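You operate a simulated robot arm through the tools that you are given. There is no shell and no other tool.

You run a simulated robot arm. Do the job below in one go: nothing can be reset, and whatever is moved stays where it is left.

TASK
Rinse the suds off the long tray and towel it dry.
Fine: it ends on the drainer; use the cold tap and shut it before you dry; put the white towel back. Spill a teaspoon at most, drop nothing, leave nothing switched on.

It is judged by the outcome, as a careful person would: the job done as asked, and still so three seconds after it is handed in. It fails if anything else is knocked over, pushed out of place, dropped, spilled or broken. Flat cloth is picked up by pressing the open fingertips on it (5 to 10 N) and closing them slowly along it; thin cloth reads only 2 to 8 mm in the jaws.

THE ROBOT
A 7-joint arm with a two-finger gripper, fixed in place. Base frame: the origin is at the foot of the arm, x ahead of it, y to its left, z up; the work surface is at about z = 860. Readings come in mm, rad, newtons and seconds.
With the tool pointing down near the work surface it reaches from about 340 to 720 mm from the base axis. Its first joint turns from -1.152 to 1.152 rad. Payload 2.45 kg.
Tool frame: the origin (TCP) lies between the finger pads and is the grasp point; the fingertips stand 26 mm ahead of it; z points along the fingers, y is the line along which they close. The gripper opens to 96 mm. The gripper's body begins 69 mm behind the TCP.
Orientation is told as [roll, pitch, yaw] about the base's x, y, z axes, in that order, counted from this pose: with the fingers straight down and closing along the base's y, the tool's x points along the base's -x, its y along +y and its z along -z.

THE INTERFACE
- The arm moves only by the tool play_rows. Its argument "moves" is a list of rows, each a list of 7 numbers: the closure, from 0 (fully open) to 1 (shut), then the shift along the base's x, y, z in mm, then the turn, a rotation vector about the base's x, y, z in rad. In form: [[claw, dx, dy, dz, ax, ay, az], ...]. A call has 1 to 20 rows; each row is the pose to reach, as a shift and turn from the pose commanded when the call began. Rows are played at 5 a second. More than 50 mm and 0.15 rad between two rows, or a gripper value outside its range, and nothing of the call is played. A pose out of reach is approached as far as the arm can. The call stops where the force on the tool passes 40 N (or 10 N more than at its start, if that is more) or the arm is blocked; 0.2 s more then pass. The fingers move at their own pace and stop on an object; they squeeze with about 26 N. The grip force told is the motor's: it shows also when the fingers shut on nothing. Time passes only in rows, and 0.2 s behind the last, so rows that repeat a pose let the fingers close. It gives the time, the measured TCP pose, the force on the tool (base axes), the opening and the grip force at its end, in the units of the frame above (readings bear some noise), with the torque about the TCP (base axes, N m) and any sound that the robot's microphone picked up.
- Cameras (640 x 400 px; columns grow to the right, rows downward): "scene" is fixed at [165.4, -411.1, 1414.5]; the picture's right is [0.59, -0.80, 0.00], its down [-0.56, -0.41, -0.72] and it looks along [0.58, 0.43, -0.69] (base axes); focal length 214 px, centre (320, 200). "wrist" rides on the gripper at [82, 3, -98] in the tool frame; the picture's right is [-0.04, 1.00, 0.00], its down [-0.73, -0.03, -0.68] and it looks along [-0.68, -0.03, 0.73] (tool axes); focal length 256 px, centre (320, 200). There is no depth. A picture from a camera that has moved, and an enlarged one, comes with that camera's place and axes in the base frame and with its lens. The place of the scene camera against the robot may be out by one fixed shift of up to 12 mm in any direction.
- grab_frame(camera): a new picture of that camera. It takes no simulated time.
- zoom(camera, box): a new picture of the part [left, top, right, bottom] of that camera's present view, enlarged. It takes no simulated time.
- job_done(): hands the job in; it is judged then, once.

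Nothing tells you positions but the pictures and the camera data. Unless the task says otherwise, let go and move clear before handing in.

The tools are called after "Request:" as a command line: name --pt "numbers of a row" for each row, then --argument value for the rest, lists and objects as JSON in quotes. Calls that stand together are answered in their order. play_rows: Moves the arm, as the interface text tells. Its arguments: {"type":"object","properties":{"moves":{"type":"array"}},"required":["moves"]} The other tools are called the same way: grab_frame (camera) takes a picture; zoom (camera, box) takes an enlarged picture of a part of a camera's view; job_done () hands the job in.

At the start:

```text
clock: 0.0
ee_pos: [309.5, -165.0, 1320.3]
tcp_rot: [0.0, 0.0, 0.0]
wrist_force: [0.6, -0.6, 0.8]
moment: [-0.04, -0.01, 0.0]
opening: 96.2
grasp_force: 0.0
```

scene: 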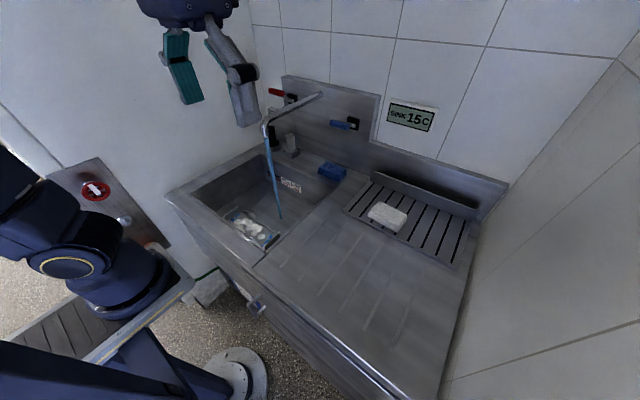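
wrist: 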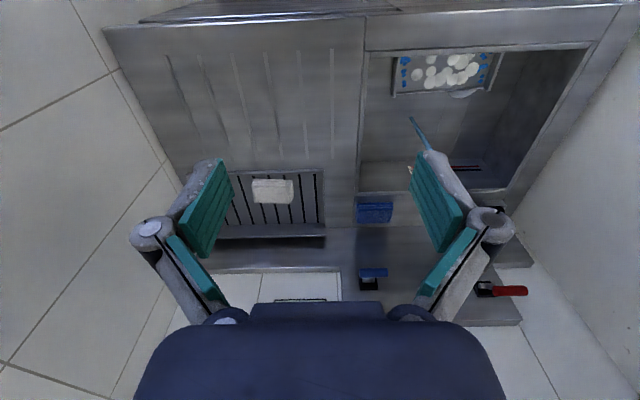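

I see a sink with a running tap, a sudsy tray in the basin, a drainer rack with something white on it and a blue sponge; let me take closer looks first.

Request:
zoom --camera "scene" --box '[160, 70, 360, 270]'

Request:
zoom --camera "scene" --box '[320, 90, 520, 270]'

Request:
zoom --camera "wrist" --box '[340, 20, 560, 200]'

Request:
zoom --camera "wrist" --box '[200, 150, 540, 330]'

Request:
zoom --camera "scene" --box '[0, 130, 300, 340]'

```text
2.00 times, centred on (260, 170) of scene
camera zoom: at [165.4, -411.1, 1414.5], right [0.59, -0.8, 0.0], down [-0.56, -0.41, -0.72], along [0.58, 0.43, -0.69], focal length 429 px, centre (440, 260)
```

zoom: 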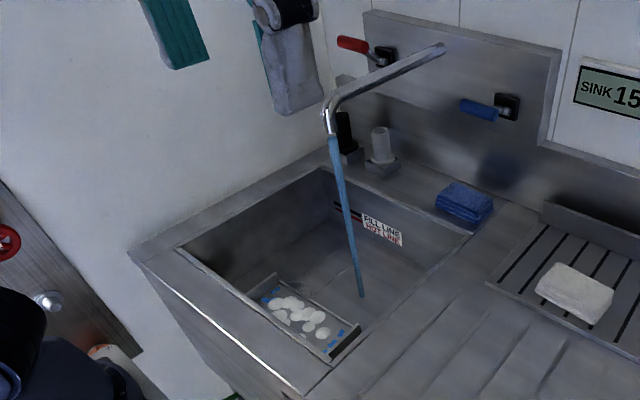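

```text
2.22 times, centred on (420, 180) of scene
camera zoom: at [165.4, -411.1, 1414.5], right [0.59, -0.8, 0.0], down [-0.56, -0.41, -0.72], along [0.58, 0.43, -0.69], focal length 477 px, centre (98, 244)
```

zoom: 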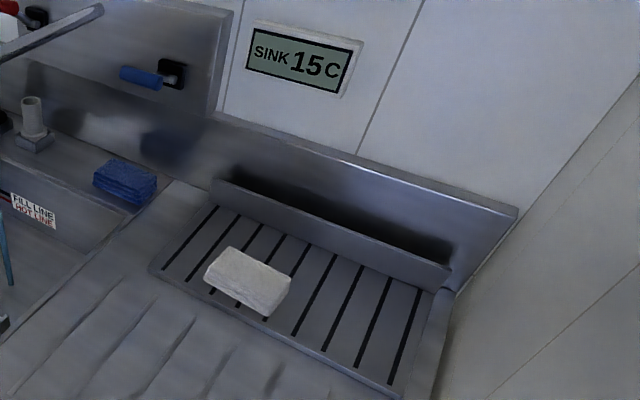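

```text
2.22 times, centred on (450, 110) of wrist
camera zoom: at [229.0, -161.4, 1419.4], right [0.04, 1.0, 0.0], down [0.73, -0.03, 0.68], along [0.68, -0.03, -0.73], focal length 569 px, centre (31, 400)
```

zoom: 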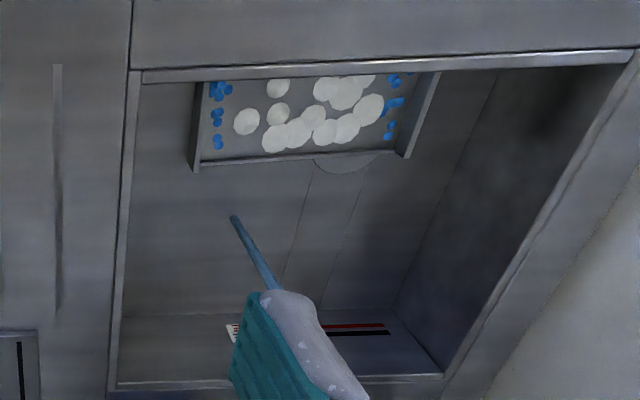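

```text
1.88 times, centred on (370, 240) of wrist
camera zoom: at [229.0, -161.4, 1419.4], right [0.04, 1.0, 0.0], down [0.73, -0.03, 0.68], along [0.68, -0.03, -0.73], focal length 482 px, centre (226, 125)
```

zoom: 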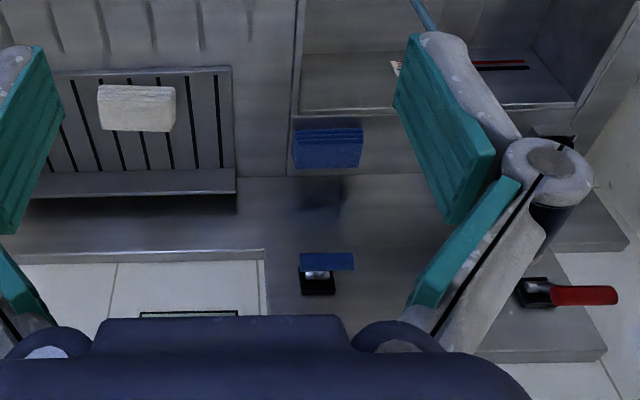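

```text
1.90 times, centred on (150, 235) of scene
camera zoom: at [165.4, -411.1, 1414.5], right [0.59, -0.8, 0.0], down [-0.56, -0.41, -0.72], along [0.58, 0.43, -0.69], focal length 408 px, centre (644, 133)
```

zoom: 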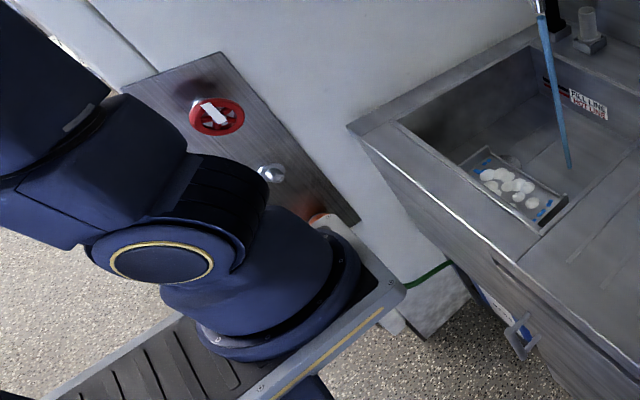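

The tap seems to be running already, with the tray at the front of the basin. Let me look closely at the tap handles, drain and tray.

Request:
zoom --camera "scene" --box '[255, 75, 375, 150]'

Request:
zoom --camera "scene" --box '[205, 190, 305, 260]'

Request:
zoom --camera "wrist" --box '[340, 250, 540, 340]'

Request:
zoom --camera "scene" --box '[60, 150, 140, 240]'

Request:
zoom --camera "scene" --box '[340, 160, 480, 260]'

Request:
zoom --camera "scene" --box '[180, 230, 300, 330]'

```text
5.33 times, centred on (315, 112) of scene
camera zoom: at [165.4, -411.1, 1414.5], right [0.59, -0.8, 0.0], down [-0.56, -0.41, -0.72], along [0.58, 0.43, -0.69], focal length 1144 px, centre (347, 667)
```

zoom: 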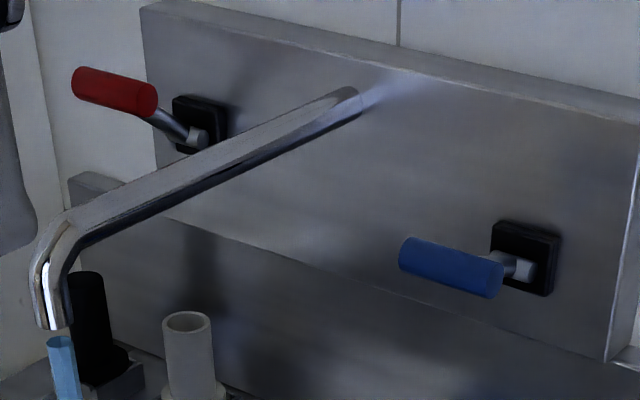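

```text
5.71 times, centred on (255, 225) of scene
camera zoom: at [165.4, -411.1, 1414.5], right [0.59, -0.8, 0.0], down [-0.56, -0.41, -0.72], along [0.58, 0.43, -0.69], focal length 1226 px, centre (691, 57)
```

zoom: 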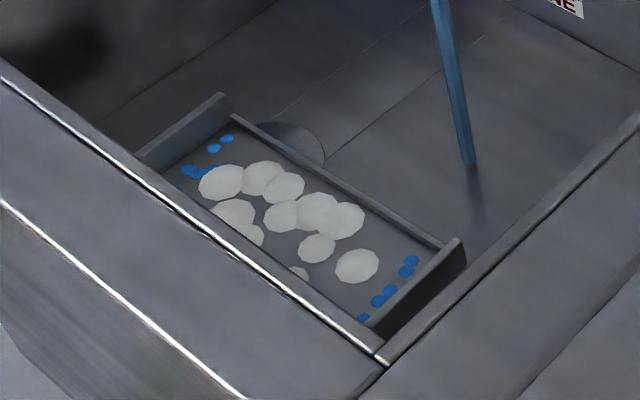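

```text
3.20 times, centred on (440, 295) of wrist
camera zoom: at [229.0, -161.4, 1419.4], right [0.04, 1.0, 0.0], down [0.73, -0.03, 0.68], along [0.68, -0.03, -0.73], focal length 819 px, centre (-64, -104)
```

zoom: 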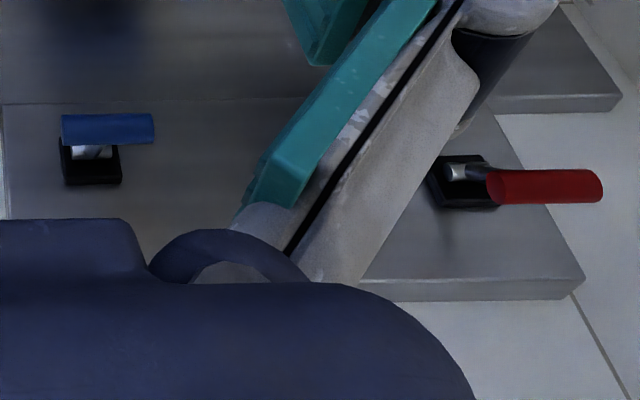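

```text
4.44 times, centred on (100, 195) of scene
camera zoom: at [165.4, -411.1, 1414.5], right [0.59, -0.8, 0.0], down [-0.56, -0.41, -0.72], along [0.58, 0.43, -0.69], focal length 953 px, centre (1298, 222)
```

zoom: 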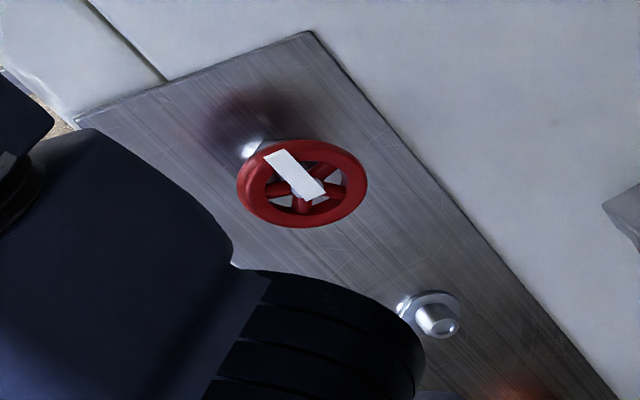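

```text
4.00 times, centred on (410, 210) of scene
camera zoom: at [165.4, -411.1, 1414.5], right [0.59, -0.8, 0.0], down [-0.56, -0.41, -0.72], along [0.58, 0.43, -0.69], focal length 858 px, centre (-40, 160)
```

zoom: 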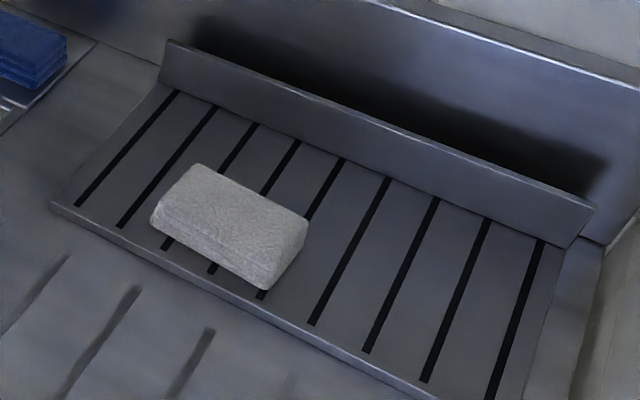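

```text
4.00 times, centred on (240, 280) of scene
camera zoom: at [165.4, -411.1, 1414.5], right [0.59, -0.8, 0.0], down [-0.56, -0.41, -0.72], along [0.58, 0.43, -0.69], focal length 858 px, centre (640, -120)
```

zoom: 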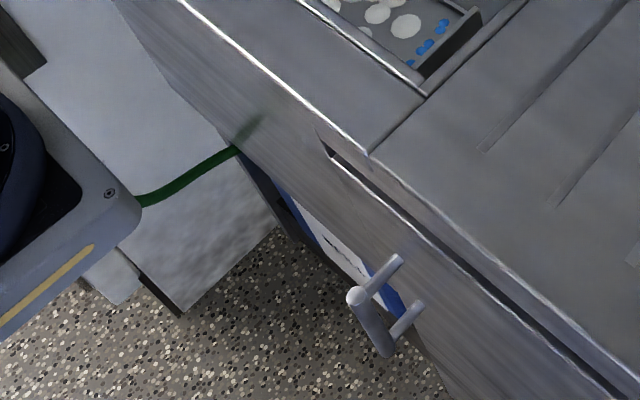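

I take the stream to fall at about (573, 98), the tray on the basin floor around (460, 160, 700), the taps on the wall panel near (740, -63) and (740, 208), and the white towel on the slotted rack near (683, -310). I move the wrist camera closer to inspect the taps.

Request:
play_rows --pt "0 35 20 -10 0 0 0" --pt "0 70 40 -20 0 0 0" --pt "0 105 60 -30 0 0 0" --pt "0 140 80 -40 0 0 0" --pt "0 170 105 -50 0 0 0"

Request:
grab_frame --camera "wrist"

Request:
grab_frame --camera "scene"

```text
clock: 1.2
ee_pos: [481.0, -62.8, 1269.1]
tcp_rot: [0.0, 0.0, -0.003]
wrist_force: [1.3, -0.3, 0.2]
moment: [-0.01, 0.03, 0.0]
opening: 95.8
grasp_force: 0.0
```

```text
taken
camera wrist: at [400.5, -58.5, 1368.3], right [0.04, 1.0, 0.0], down [0.73, -0.03, 0.68], along [0.68, -0.03, -0.73], focal length 256 px, centre (320, 200)
```

wrist: 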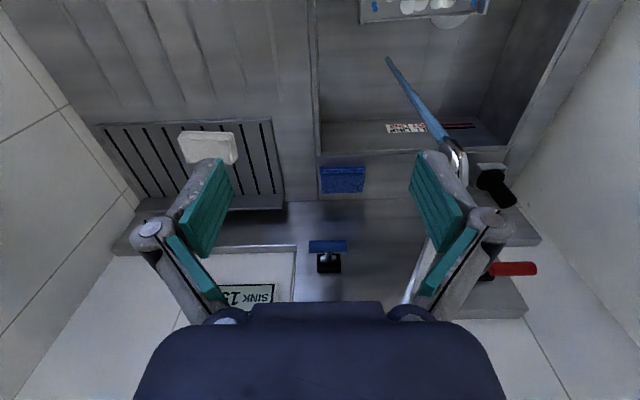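

```text
taken
```

scene: 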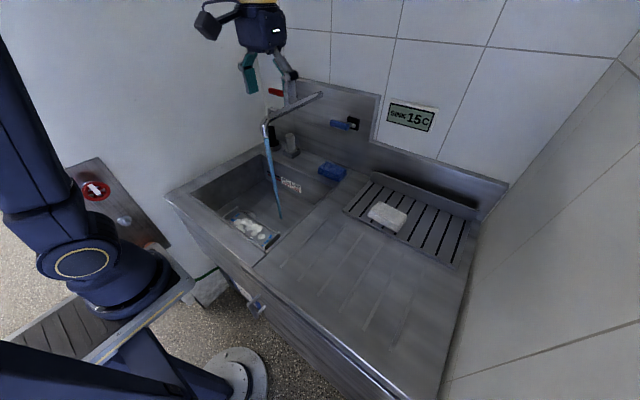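

The view is closer now; I zoom into the handles, sponge, basin and rack.

Request:
zoom --camera "wrist" --box '[270, 210, 390, 290]'

Request:
zoom --camera "wrist" --box '[360, 0, 560, 140]'

Request:
zoom --camera "wrist" --box '[80, 90, 320, 250]'

Request:
zoom --camera "wrist" --box '[430, 140, 590, 310]'

```text
5.00 times, centred on (330, 250) of wrist
camera zoom: at [400.5, -58.5, 1368.3], right [0.04, 1.0, 0.0], down [0.73, -0.03, 0.68], along [0.68, -0.03, -0.73], focal length 1280 px, centre (270, -50)
```

zoom: 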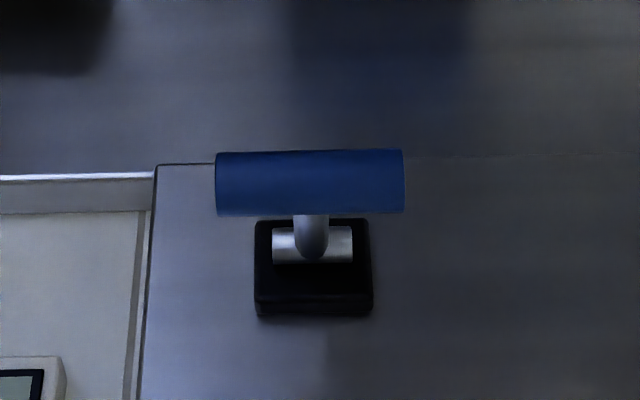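

```text
2.86 times, centred on (460, 70) of wrist
camera zoom: at [400.5, -58.5, 1368.3], right [0.04, 1.0, 0.0], down [0.73, -0.03, 0.68], along [0.68, -0.03, -0.73], focal length 731 px, centre (-80, 571)
```

zoom: 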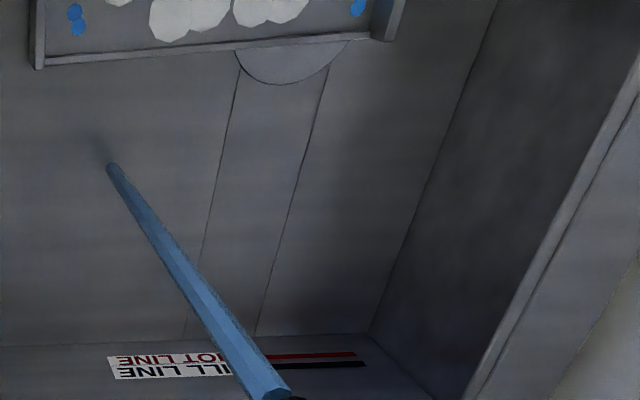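

```text
2.50 times, centred on (200, 170) of wrist
camera zoom: at [400.5, -58.5, 1368.3], right [0.04, 1.0, 0.0], down [0.73, -0.03, 0.68], along [0.68, -0.03, -0.73], focal length 640 px, centre (620, 275)
```

zoom: 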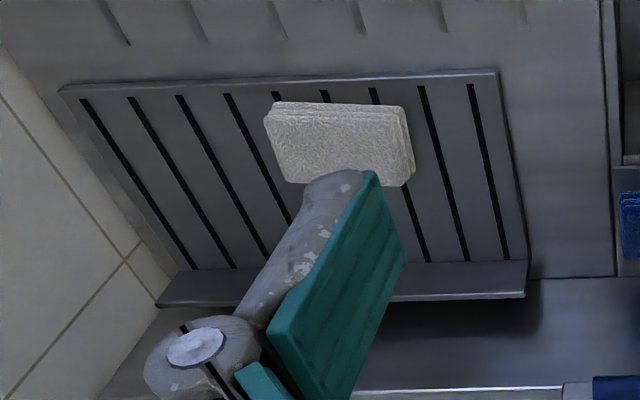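

```text
2.35 times, centred on (510, 225) of wrist
camera zoom: at [400.5, -58.5, 1368.3], right [0.04, 1.0, 0.0], down [0.73, -0.03, 0.68], along [0.68, -0.03, -0.73], focal length 602 px, centre (-127, 141)
```

zoom: 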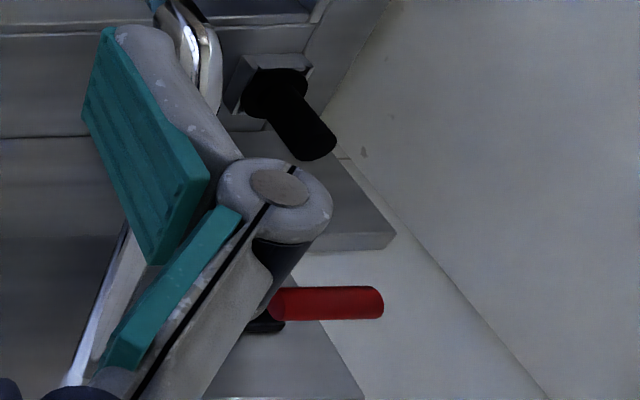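

The taps are T-levers that pitch about a horizontal barrel; blue (cold) sits lower than red. Next I look at the tray in the basin from closer.

Request:
play_rows --pt "0 -20 35 -25 0 0 0" --pt "0 -40 70 -50 0 0 0" --pt "0 -55 105 -75 0 0.1 0" --pt "0 -70 140 -100 0 0.2 0" --pt "0 -80 175 -130 0 0.3 0" --pt "0 -85 212 -150 0 0.4 0"

Request:
grab_frame --camera "wrist"

Request:
grab_frame --camera "scene"

```text
clock: 2.6
ee_pos: [393.6, 150.5, 1120.8]
tcp_rot: [0.001, 0.4, -0.002]
wrist_force: [0.3, 1.0, -0.9]
moment: [-0.03, -0.04, 0.02]
opening: 95.8
grasp_force: 0.1
```

```text
taken
camera wrist: at [357.5, 154.9, 1244.3], right [0.04, 1.0, -0.02], down [0.94, -0.03, 0.34], along [0.34, -0.03, -0.94], focal length 256 px, centre (320, 200)
```

wrist: 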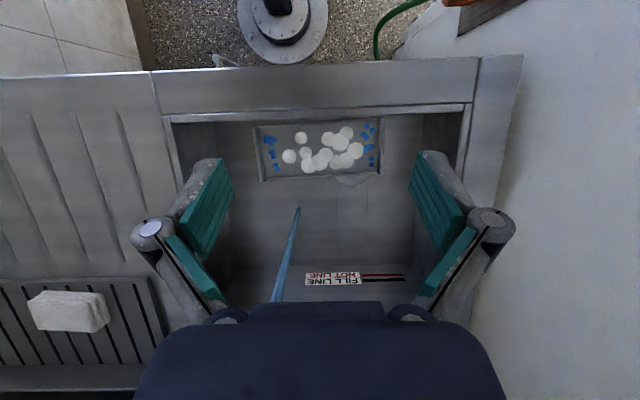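

```text
taken
```

scene: 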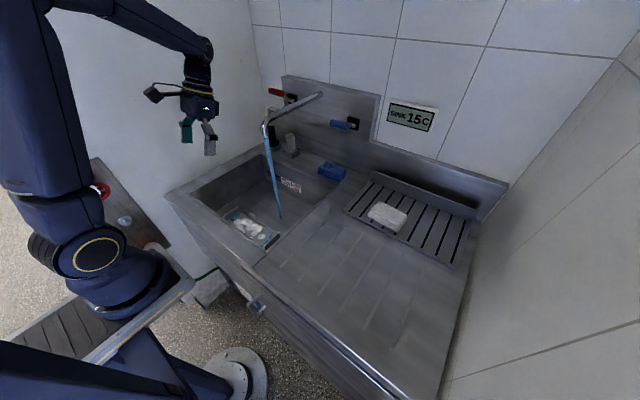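

Now a clear overhead view; zooming on the tray and drainer.

Request:
zoom --camera "wrist" --box '[230, 90, 410, 210]'

Request:
zoom --camera "wrist" --box '[160, 90, 480, 310]'

Request:
zoom --camera "wrist" --box '[0, 60, 200, 280]'

```text
3.33 times, centred on (320, 150) of wrist
camera zoom: at [357.5, 154.9, 1244.3], right [0.04, 1.0, -0.02], down [0.94, -0.03, 0.34], along [0.34, -0.03, -0.94], focal length 853 px, centre (320, 367)
```

zoom: 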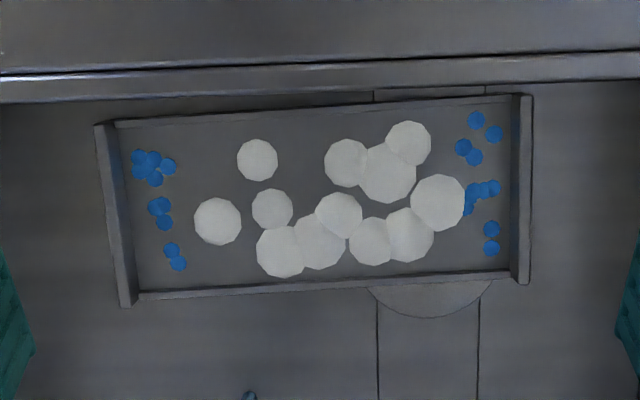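

```text
1.82 times, centred on (320, 200) of wrist
camera zoom: at [357.5, 154.9, 1244.3], right [0.04, 1.0, -0.02], down [0.94, -0.03, 0.34], along [0.34, -0.03, -0.94], focal length 465 px, centre (320, 200)
```

zoom: 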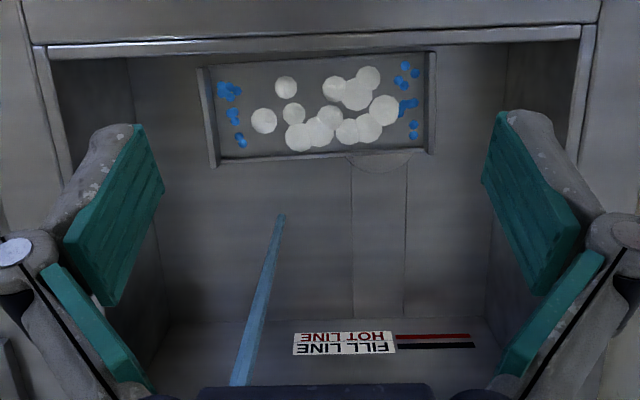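

```text
1.82 times, centred on (100, 170) of wrist
camera zoom: at [357.5, 154.9, 1244.3], right [0.04, 1.0, -0.02], down [0.94, -0.03, 0.34], along [0.34, -0.03, -0.94], focal length 465 px, centre (720, 254)
```

zoom: 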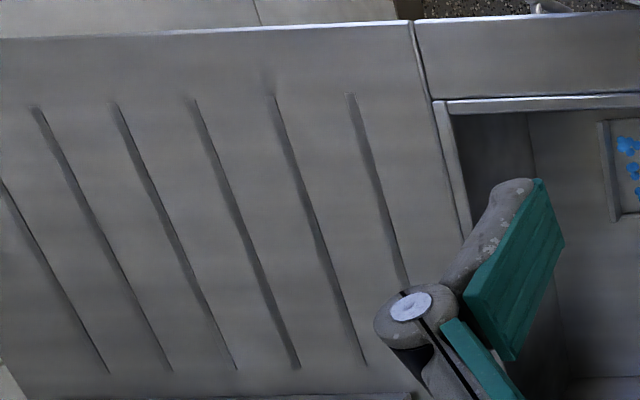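

The tray is about 110 × 251 mm, lying at x 385–496, y 16–267, floor z≈708; the stream is at (571, 88). Before using the water I want to confirm the running tap is the cold one, so I bring the gripper to point forward, shut, below the blue lever.

Request:
play_rows --pt "0.3 13 -16 10 0 -0.135 0" --pt "0.6 26 -32 10 0 -0.27 0" --pt "1 38 -48 10 0 -0.405 0" --pt "1 51 -65 5 0 -0.54 0" --pt "1 64 -81 0 0 -0.675 0" --pt "1 77 -97 -5 0 -0.81 0" --pt "1 90 -113 -10 0 -0.945 0" --pt "1 102 -130 -15 0 -1.08 0" --pt "1 115 -146 -20 0 -1.215 0" --pt "1 128 -162 -30 0 -1.35 0" --pt "1 141 -178 -40 0 -1.485 0" --pt "1 153 -195 -50 0 -1.62 0" --pt "1 166 -211 -60 0 -1.75 0" --pt "1 166 -211 -60 0 -1.75 0"

Request:
grab_frame --camera "wrist"

Request:
grab_frame --camera "scene"

```text
clock: 5.6
ee_pos: [561.2, -59.5, 1061.0]
tcp_rot: [0.001, -1.352, 0.0]
wrist_force: [-0.4, 0.2, 0.0]
moment: [0.04, 0.0, -0.04]
opening: 0.0
grasp_force: 26.3
out of reach, approached as far as the arm can: row 9
```

```text
taken
camera wrist: at [447.8, -55.3, 1002.9], right [0.01, 1.0, 0.04], down [-0.5, -0.03, 0.86], along [0.86, -0.03, 0.5], focal length 256 px, centre (320, 200)
```

wrist: 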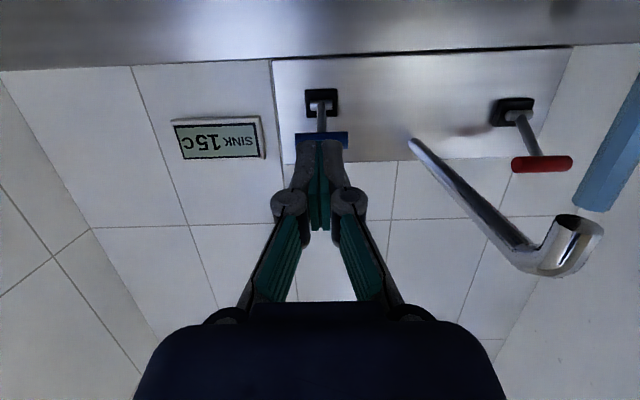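

```text
taken
```

scene: 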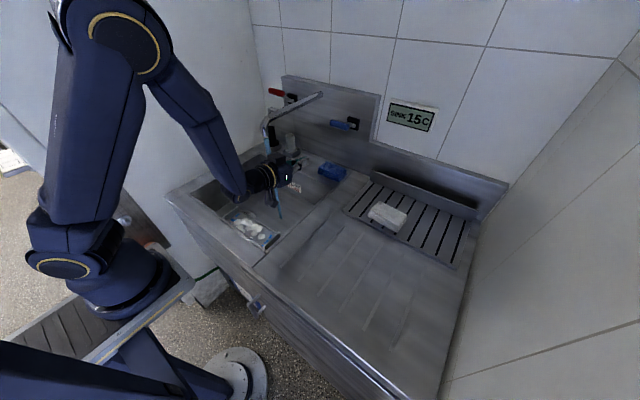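

I now see both levers from below. Zooming for precise angles.

Request:
zoom --camera "wrist" --box '[260, 70, 380, 150]'

Request:
zoom --camera "wrist" --box '[470, 70, 600, 190]'

Request:
zoom --camera "scene" --box '[220, 75, 380, 195]'

```text
5.00 times, centred on (320, 110) of wrist
camera zoom: at [447.8, -55.3, 1002.9], right [0.01, 1.0, 0.04], down [-0.5, -0.03, 0.86], along [0.86, -0.03, 0.5], focal length 1280 px, centre (320, 650)
```

zoom: 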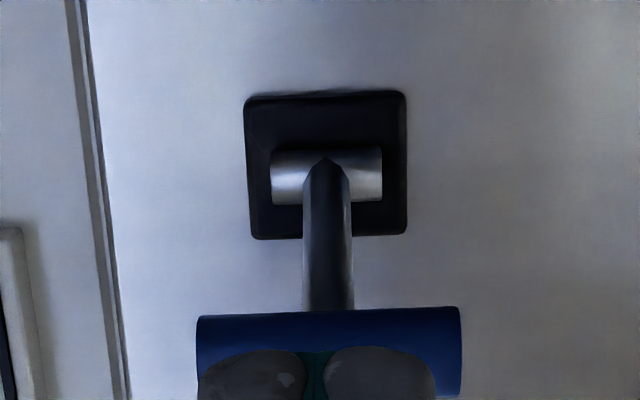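

```text
3.33 times, centred on (535, 130) of wrist
camera zoom: at [447.8, -55.3, 1002.9], right [0.01, 1.0, 0.04], down [-0.5, -0.03, 0.86], along [0.86, -0.03, 0.5], focal length 853 px, centre (-397, 433)
```

zoom: 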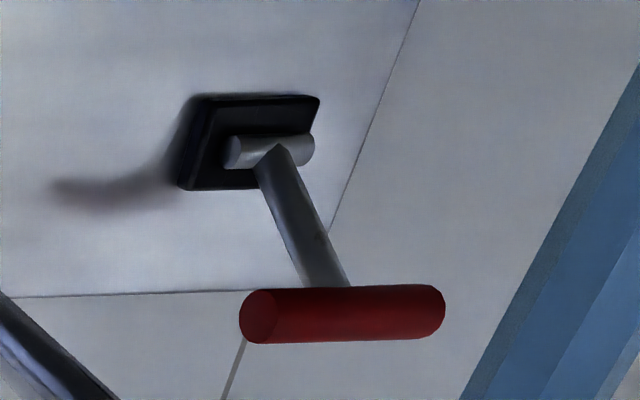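

```text
3.33 times, centred on (300, 135) of scene
camera zoom: at [165.4, -411.1, 1414.5], right [0.59, -0.8, 0.0], down [-0.56, -0.41, -0.72], along [0.58, 0.43, -0.69], focal length 715 px, centre (387, 417)
```

zoom: 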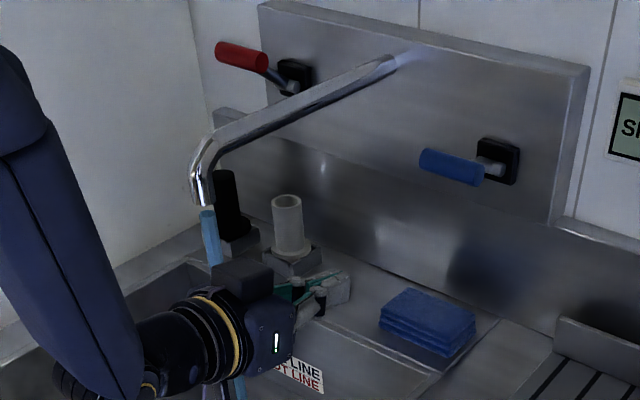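

Blue lever is at about 20° above horizontal (bar at about (760, -61, 1100)), red about 34°. I go under the blue bar with the shut fingers and nudge it up slightly to see how the stream reacts.

Request:
play_rows --pt "1 40 0 0 0 0 0" --pt "1 80 0 0 0 0 0" --pt "1 120 0 0 0 0 0" --pt "1 155 0 0 0 0 0" --pt "1 184 0 0 0 0 0" --pt "1 184 0 0 0 0 0"

Request:
grab_frame --camera "wrist"

Request:
zoom --camera "scene" --box '[220, 75, 380, 195]'

```text
clock: 7.0
ee_pos: [746.0, -58.7, 1061.6]
tcp_rot: [0.002, -1.349, -0.003]
wrist_force: [-0.1, -0.4, 0.1]
moment: [0.03, -0.01, 0.0]
opening: 0.0
grasp_force: 25.4
```

```text
taken
camera wrist: at [632.1, -55.2, 1003.7], right [0.01, 1.0, 0.04], down [-0.5, -0.03, 0.86], along [0.87, -0.03, 0.5], focal length 256 px, centre (320, 200)
```

wrist: 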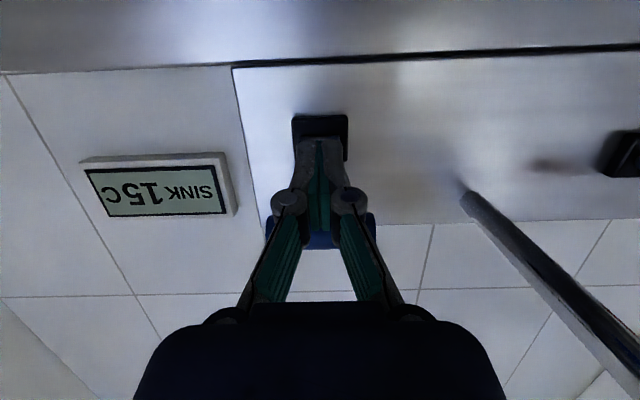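

```text
3.33 times, centred on (300, 135) of scene
camera zoom: at [165.5, -411.1, 1414.5], right [0.59, -0.8, 0.0], down [-0.56, -0.41, -0.72], along [0.58, 0.43, -0.69], focal length 715 px, centre (387, 417)
```

zoom: 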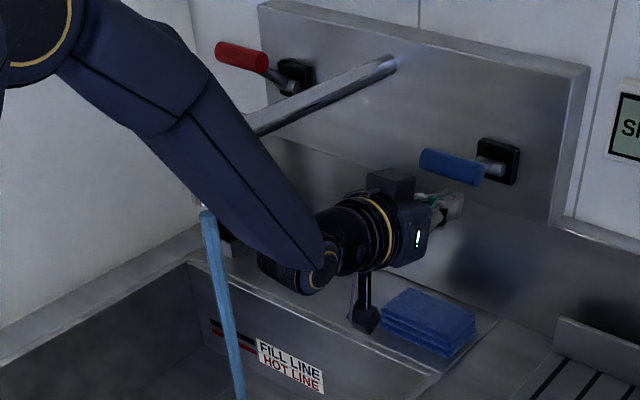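

Fingers are beneath the blue bar with clearance. Raising gently to nudge the lever.

Request:
play_rows --pt "1 0 0 6 0 0 0" --pt "1 0 0 12 0 0 0" --pt "1 0 0 17 0 0 0" --pt "1 0 0 21 0 0 0" --pt "1 0 0 25 0 0 0" --pt "1 0 0 28 0 0 0"

Request:
zoom --camera "scene" --box '[220, 75, 380, 195]'

Request:
zoom --camera "scene" --box '[220, 120, 320, 240]'

```text
clock: 8.4
ee_pos: [744.4, -59.4, 1088.5]
tcp_rot: [-0.001, -1.352, 0.001]
wrist_force: [-0.4, 0.7, -1.2]
moment: [0.04, 0.01, -0.01]
opening: 6.0
grasp_force: 28.0
```

```text
3.33 times, centred on (300, 135) of scene
camera zoom: at [165.5, -411.1, 1414.5], right [0.59, -0.8, 0.0], down [-0.56, -0.41, -0.72], along [0.58, 0.43, -0.69], focal length 715 px, centre (387, 417)
```

zoom: 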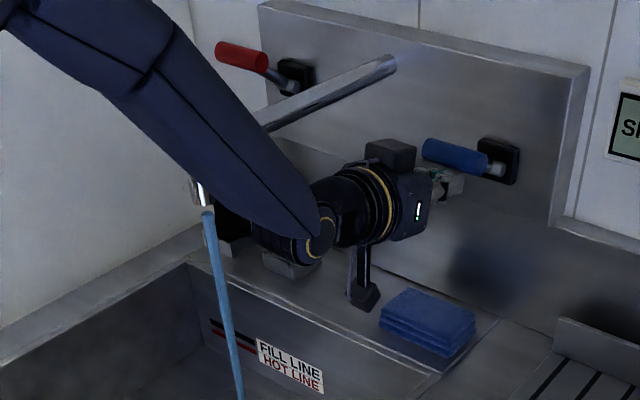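

```text
3.33 times, centred on (270, 180) of scene
camera zoom: at [165.5, -411.1, 1414.5], right [0.59, -0.8, 0.0], down [-0.56, -0.41, -0.72], along [0.58, 0.43, -0.69], focal length 715 px, centre (487, 267)
```

zoom: 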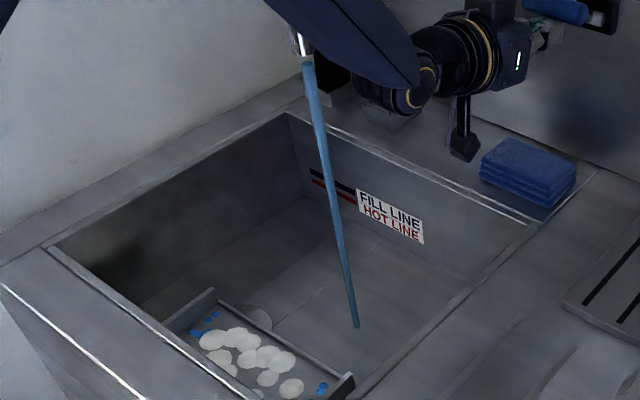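

The lever rose a bit (the stem has slipped between the fingertips) and the stream looks unchanged. I keep raising carefully.

Request:
play_rows --pt "1 0 0 4 0 0 0" --pt "1 0 0 8 0 0 0" --pt "1 0 0 12 0 0 0" --pt "1 0 0 12 0 0 0"

Request:
zoom --camera "scene" --box '[220, 75, 380, 195]'

Request:
zoom --camera "scene" --box '[220, 120, 320, 240]'

Request:
grab_frame --camera "wrist"

```text
clock: 9.4
ee_pos: [745.3, -58.4, 1100.4]
tcp_rot: [-0.001, -1.349, 0.0]
wrist_force: [1.3, 0.5, -1.3]
moment: [0.01, 0.04, 0.05]
opening: 6.0
grasp_force: 28.8
```

```text
3.33 times, centred on (300, 135) of scene
camera zoom: at [165.5, -411.1, 1414.5], right [0.59, -0.8, 0.0], down [-0.56, -0.41, -0.72], along [0.58, 0.43, -0.69], focal length 715 px, centre (387, 417)
```

zoom: 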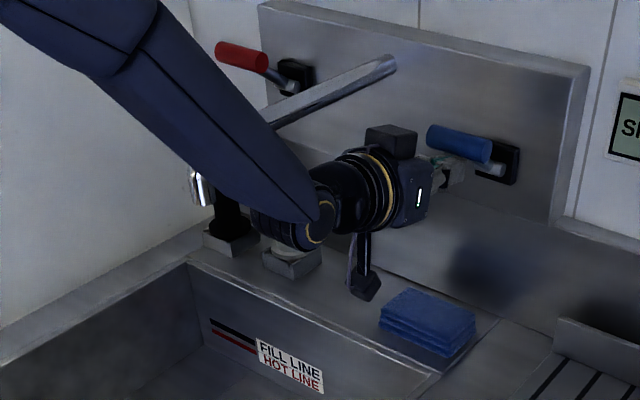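

```text
3.33 times, centred on (270, 180) of scene
camera zoom: at [165.5, -411.1, 1414.5], right [0.59, -0.8, 0.0], down [-0.56, -0.41, -0.72], along [0.58, 0.43, -0.69], focal length 715 px, centre (487, 267)
```

zoom: 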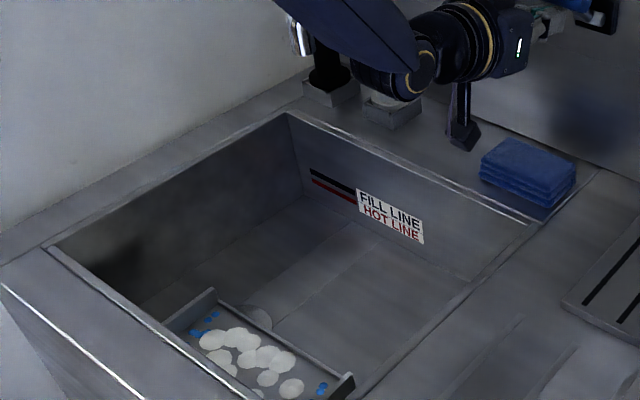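

```text
taken
camera wrist: at [631.8, -55.5, 1043.0], right [0.01, 1.0, 0.04], down [-0.5, -0.03, 0.86], along [0.86, -0.03, 0.5], focal length 256 px, centre (320, 200)
```

wrist: 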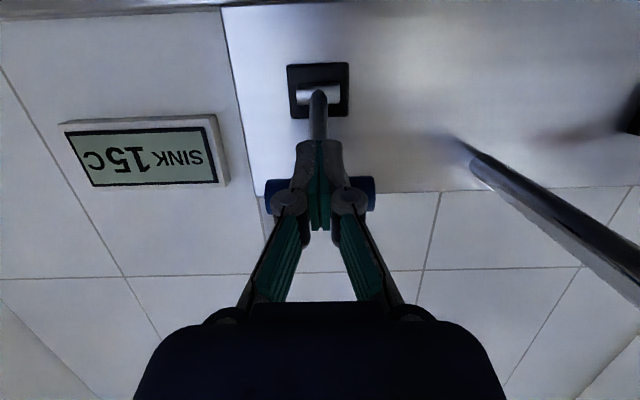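

The stream stopped: so the cold (blue) lever was the running one, raised = shut, lowered = open. Now I back off and check how the fingers sit against the stem.

Request:
play_rows --pt "1 -2 0 -6 0 0 0" --pt "1 -4 0 -14 0 0 0" --pt "1 -10 0 -22 0 0 0" --pt "1 -40 0 -25 0 0 0" --pt "1 -75 0 -25 0 0 0" --pt "1 -90 0 -25 0 0 0"

Request:
grab_frame --camera "wrist"

Request:
zoom --camera "scene" --box '[220, 75, 380, 195]'

```text
clock: 10.8
ee_pos: [655.8, -57.6, 1074.8]
tcp_rot: [0.001, -1.35, 0.001]
wrist_force: [0.6, -0.9, -0.3]
moment: [-0.01, 0.02, 0.03]
opening: 0.0
grasp_force: 28.0
```

```text
taken
camera wrist: at [542.7, -54.7, 1017.5], right [0.01, 1.0, 0.04], down [-0.5, -0.03, 0.86], along [0.86, -0.03, 0.5], focal length 256 px, centre (320, 200)
```

wrist: 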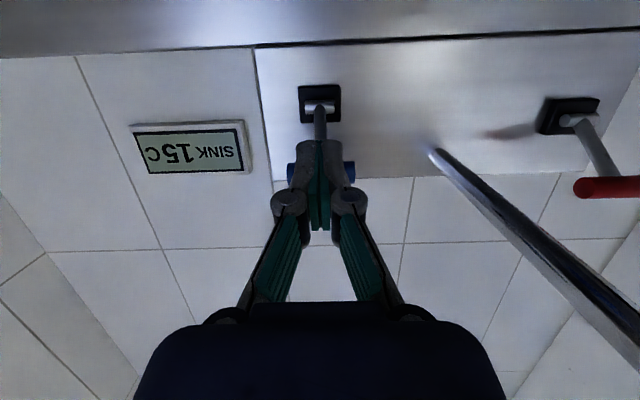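

```text
3.33 times, centred on (300, 135) of scene
camera zoom: at [165.4, -411.1, 1414.5], right [0.59, -0.8, 0.0], down [-0.56, -0.41, -0.72], along [0.58, 0.43, -0.69], focal length 715 px, centre (387, 417)
```

zoom: 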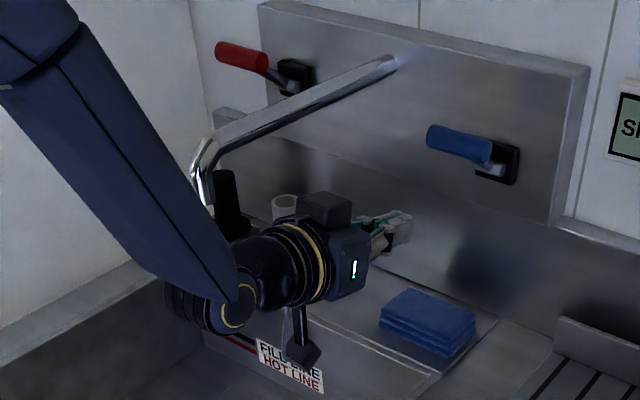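

The tap is off and its shut position is known. I now reopen the cold tap from above, pressing the bar down by about 20 mm to where it was.

Request:
play_rows --pt "1 0 -3 45 0 0 0" --pt "1 0 -3 88 0 0 0" --pt "1 40 -3 88 0 0 0" --pt "1 80 -3 88 0 0 0" --pt "1 98 -3 88 0 0 0" --pt "1 98 -3 80 0 0 0" --pt "1 98 -3 72 0 0 0" --pt "1 97 -3 66 0 0 0" --pt "1 96 -3 62 0 0 0"

Request:
zoom --camera "scene" --box '[220, 75, 380, 195]'

Request:
zoom --camera "scene" --box '[220, 120, 320, 240]'

```text
clock: 12.8
ee_pos: [750.0, -62.1, 1137.2]
tcp_rot: [-0.001, -1.351, -0.001]
wrist_force: [-0.2, -0.2, 1.2]
moment: [0.0, 0.01, 0.02]
opening: 0.1
grasp_force: 29.0
```

```text
3.33 times, centred on (300, 135) of scene
camera zoom: at [165.4, -411.1, 1414.5], right [0.59, -0.8, 0.0], down [-0.56, -0.41, -0.72], along [0.58, 0.43, -0.69], focal length 715 px, centre (387, 417)
```

zoom: 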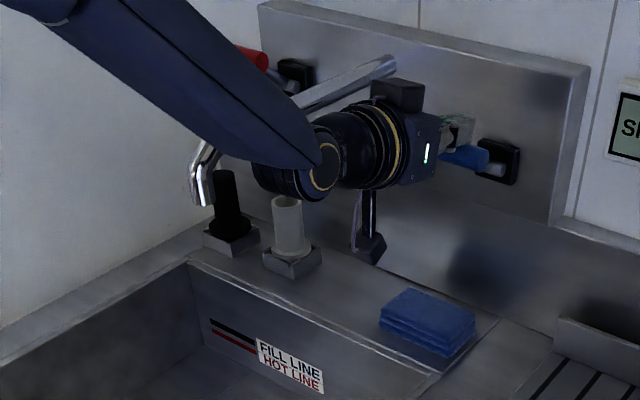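

```text
3.33 times, centred on (270, 180) of scene
camera zoom: at [165.4, -411.1, 1414.5], right [0.59, -0.8, 0.0], down [-0.56, -0.41, -0.72], along [0.58, 0.43, -0.69], focal length 715 px, centre (487, 267)
```

zoom: 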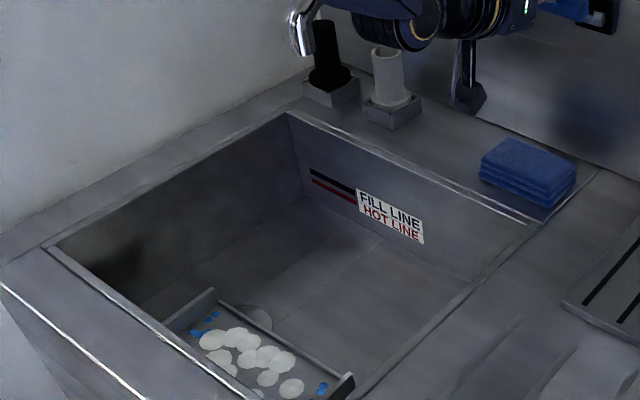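

Contact made, no flow yet. Pressing further down in small steps.

Request:
play_rows --pt "1 0 0 -3 0 0 0" --pt "1 0 0 -6 0 0 0" --pt "1 0 0 -9 0 0 0" --pt "1 0 0 -9 0 0 0"

Request:
zoom --camera "scene" --box '[220, 100, 340, 240]'

```text
clock: 13.8
ee_pos: [750.9, -62.2, 1127.8]
tcp_rot: [0.0, -1.349, -0.001]
wrist_force: [0.9, 0.3, -0.8]
moment: [0.0, -0.02, 0.01]
opening: 0.0
grasp_force: 28.1
```

```text
2.86 times, centred on (280, 170) of scene
camera zoom: at [165.4, -411.1, 1414.5], right [0.59, -0.8, 0.0], down [-0.56, -0.41, -0.72], along [0.58, 0.43, -0.69], focal length 613 px, centre (434, 286)
```

zoom: 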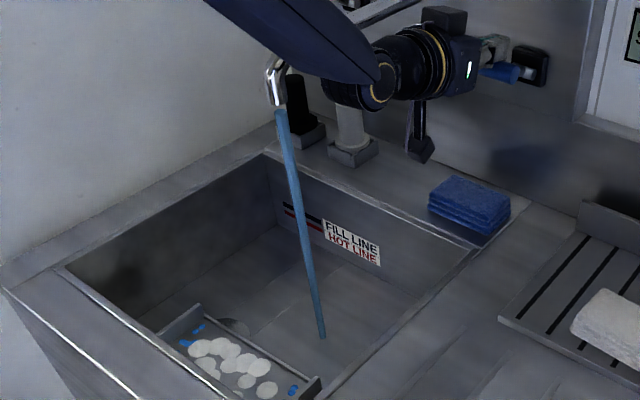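

Cold water is running again. I lift off the lever, retract and turn the tool down.

Request:
play_rows --pt "1 0 0 15 0 0 0" --pt "1 -45 0 30 0 0 0" --pt "1 -90 0 40 0 0.135 0" --pt "1 -135 0 45 0 0.27 0" --pt "1 -180 0 50 0 0.405 0" --pt "1 -220 0 55 0 0.54 0" --pt "0.8 -245 0 60 0 0.675 0" --pt "0.6 -265 10 60 0 0.81 0" --pt "0.5 -280 20 60 0 0.945 0" --pt "0.5 -285 30 60 0 1.08 0" --pt "0.5 -290 45 55 0 1.215 0" --pt "0.5 -290 60 50 0 1.35 0" --pt "0.5 -290 60 50 0 1.35 0"

Request:
grab_frame --camera "scene"

```text
clock: 16.6
ee_pos: [388.2, 58.5, 1183.1]
tcp_rot: [0.001, 0.0, -0.002]
wrist_force: [-0.3, 0.1, 0.0]
moment: [0.01, 0.01, -0.01]
opening: 48.1
grasp_force: 0.0
out of reach, approached as far as the arm can: row 10, 11, 12, 13
```

```text
taken
```

scene: 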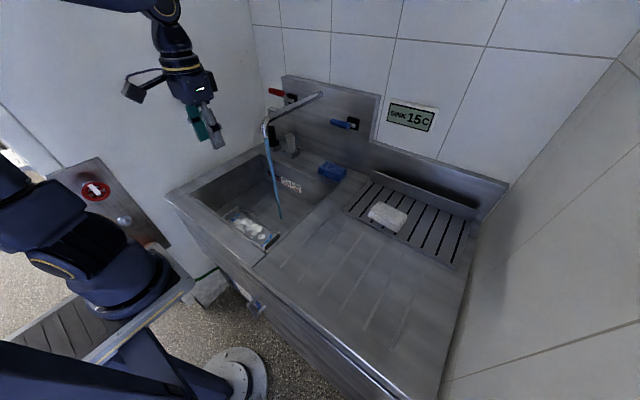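

The retract stopped a bit short in x; water is running. Now I yaw the tool by 90° so the fingers close along x.

Request:
play_rows --pt "0.5 0 0 0 0 0 0.145" --pt "0.5 0 0 0 0 0 0.29" --pt "0.5 0 0 0 0 0 0.435" --pt "0.5 0 0 0 0 0 0.58" --pt "0.5 0 0 0 0 0 0.725" --pt "0.5 0 0 0 0 0 0.87" --pt "0.5 0 0 0 0 0 1.015" --pt "0.5 0 0 0 0 0 1.16" --pt "0.5 0 0 0 0 0 1.305" --pt "0.5 0 0 0 0 0 1.45" --pt "0.5 0 0 0 0 0 1.555" --pt "0.5 0 0 0 0 0 1.555"

Request:
grab_frame --camera "scene"

Request:
grab_frame --camera "wrist"

```text
clock: 19.2
ee_pos: [385.8, 54.5, 1185.3]
tcp_rot: [-0.001, -0.001, 1.557]
wrist_force: [-0.1, 0.3, 0.8]
moment: [-0.02, 0.01, -0.03]
opening: 48.1
grasp_force: 0.0
```

```text
taken
```

scene: 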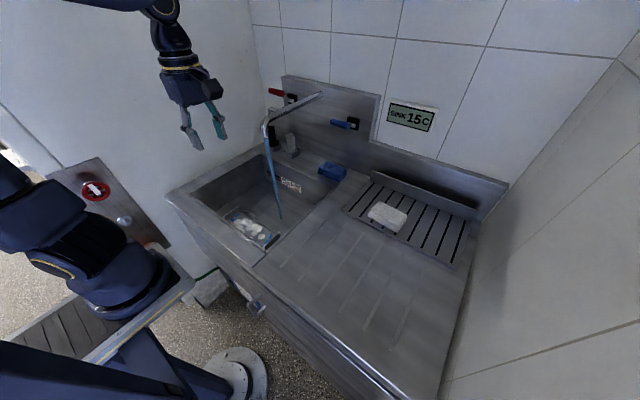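

```text
taken
camera wrist: at [382.3, -26.0, 1284.8], right [-1.0, 0.05, 0.0], down [0.04, 0.73, 0.68], along [0.04, 0.68, -0.73], focal length 256 px, centre (320, 200)
```

wrist: 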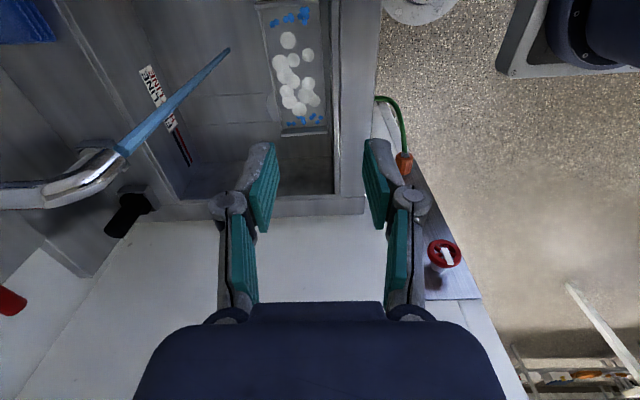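

The tool is now yawed. I zoom in to measure the tray's walls before gripping.

Request:
zoom --camera "scene" --box '[220, 195, 290, 250]'

Request:
zoom --camera "wrist" --box '[245, 0, 345, 150]'

```text
7.27 times, centred on (255, 222) of scene
camera zoom: at [165.4, -411.1, 1414.5], right [0.59, -0.8, 0.0], down [-0.56, -0.41, -0.72], along [0.58, 0.43, -0.69], focal length 1560 px, centre (793, 36)
```

zoom: 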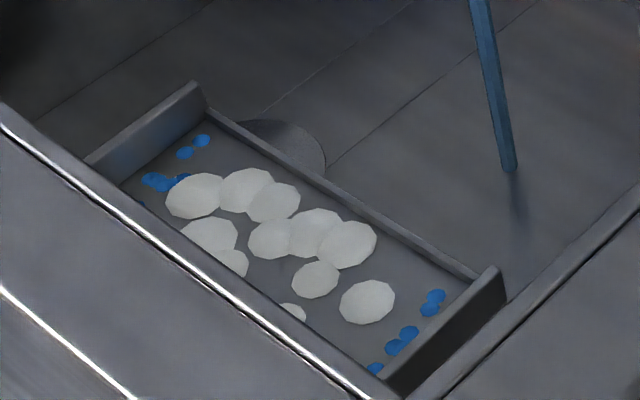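

```text
2.67 times, centred on (295, 75) of wrist
camera zoom: at [382.3, -26.0, 1284.8], right [-1.0, 0.05, 0.0], down [0.04, 0.73, 0.68], along [0.04, 0.68, -0.73], focal length 683 px, centre (387, 533)
```

zoom: 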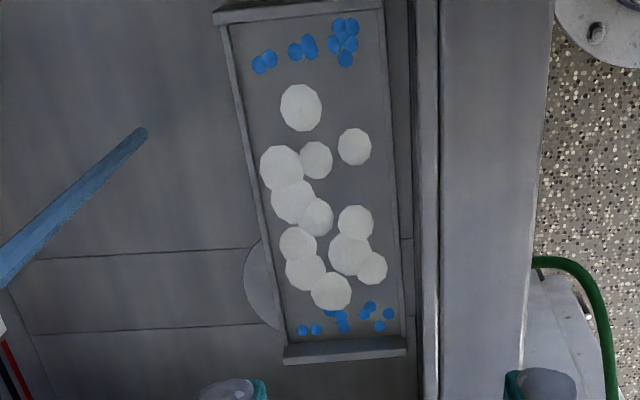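

The tray's long walls are low (~10 mm) while the end walls are tall (~27 mm). First I will slide the tray about 70 mm away from the basin's front wall by its far long wall, so that I can then grip its right end wall with room for the hand. Moving down over the far wall now.

Request:
play_rows --pt "0.5 6 10 -43 0 0 0.013" --pt "0.5 12 20 -86 0 0 0.013" --pt "0.5 18 30 -129 0 0 0.013" --pt "0.5 24 40 -172 0 0 0.013" --pt "0.5 30 50 -215 0 0 0.013" --pt "0.5 36 60 -258 0 0 0.013" --pt "0.5 42 70 -300 0 0 0.013" --pt "0.5 48 80 -342 0 0 0.013" --pt "0.5 54 87 -380 0 0 0.013" --pt "0.5 80 87 -385 0 0 0.013" --pt "0.5 105 87 -390 0 0 0.013" --pt "0.5 105 87 -405 0 0 0.013" --pt "0.5 105 87 -405 0 0 0.013"

Request:
grab_frame --camera "scene"

Request:
grab_frame --camera "wrist"

```text
clock: 22.0
ee_pos: [315.5, 99.7, 1016.3]
tcp_rot: [0.002, 0.001, 1.568]
wrist_force: [1.4, 0.3, -0.1]
moment: [0.01, -0.02, -0.04]
opening: 48.1
grasp_force: 0.1
out of reach, approached as far as the arm can: row 1, 2, 3, 4, 5, 6, 7, 8, 9, 10, 11, 12, 13
```

```text
taken
```

scene: 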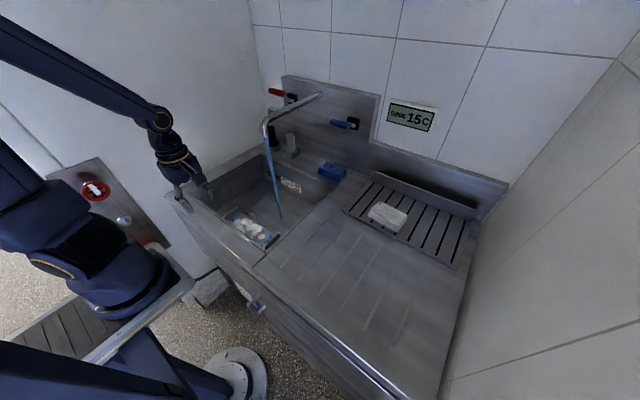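

```text
taken
camera wrist: at [312.6, 19.2, 1115.8], right [-1.0, 0.04, 0.0], down [0.03, 0.73, 0.68], along [0.03, 0.68, -0.73], focal length 256 px, centre (320, 200)
```

wrist: 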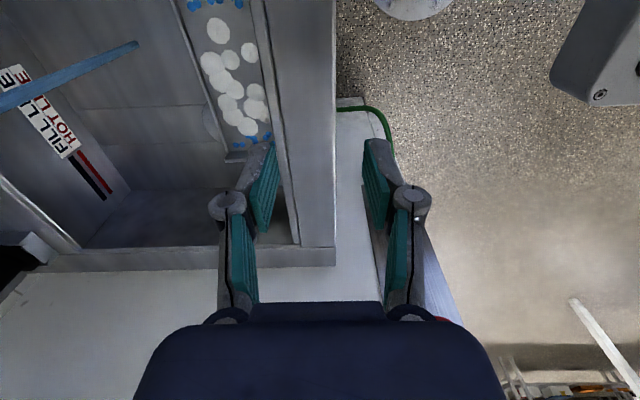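

The arm hit a joint limit and stopped short at (315, 100, 1016), above the front rim. I raise back up and unwind the yaw to recover a good configuration.

Request:
play_rows --pt "0.5 0 -15 40 0 0 0" --pt "0.5 0 -30 80 0 0 -0.14" --pt "0.5 0 -45 120 0 0 -0.28" --pt "0.5 0 -60 160 0 0 -0.42" --pt "0.5 0 -75 195 0 0 -0.56" --pt "0.5 0 -90 225 0 0 -0.7" --pt "0.5 0 -110 250 0 0 -0.84" --pt "0.5 0 -130 270 0 0 -0.98" --pt "0.5 0 -150 285 0 0 -1.12" --pt "0.5 0 -175 300 0 0 -1.26" --pt "0.5 0 -200 304 0 0 -1.4" --pt "0.5 0 -230 304 0 0 -1.5" --pt "0.5 0 -265 304 0 0 -1.568" --pt "0.5 0 -265 304 0 0 -1.568"

Request:
grab_frame --camera "scene"

```text
clock: 25.0
ee_pos: [312.6, -59.4, 1315.7]
tcp_rot: [0.073, -0.086, -0.005]
wrist_force: [-0.1, 0.6, 0.0]
moment: [-0.01, 0.04, 0.0]
opening: 48.0
grasp_force: 0.0
out of reach, approached as far as the arm can: row 8, 9, 10, 11, 12, 13, 14
```

```text
taken
```

scene: 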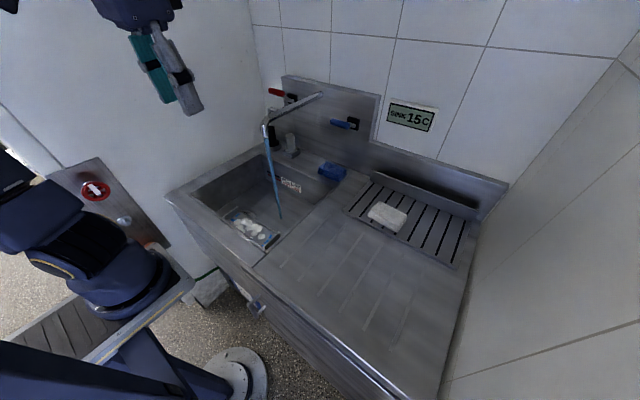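

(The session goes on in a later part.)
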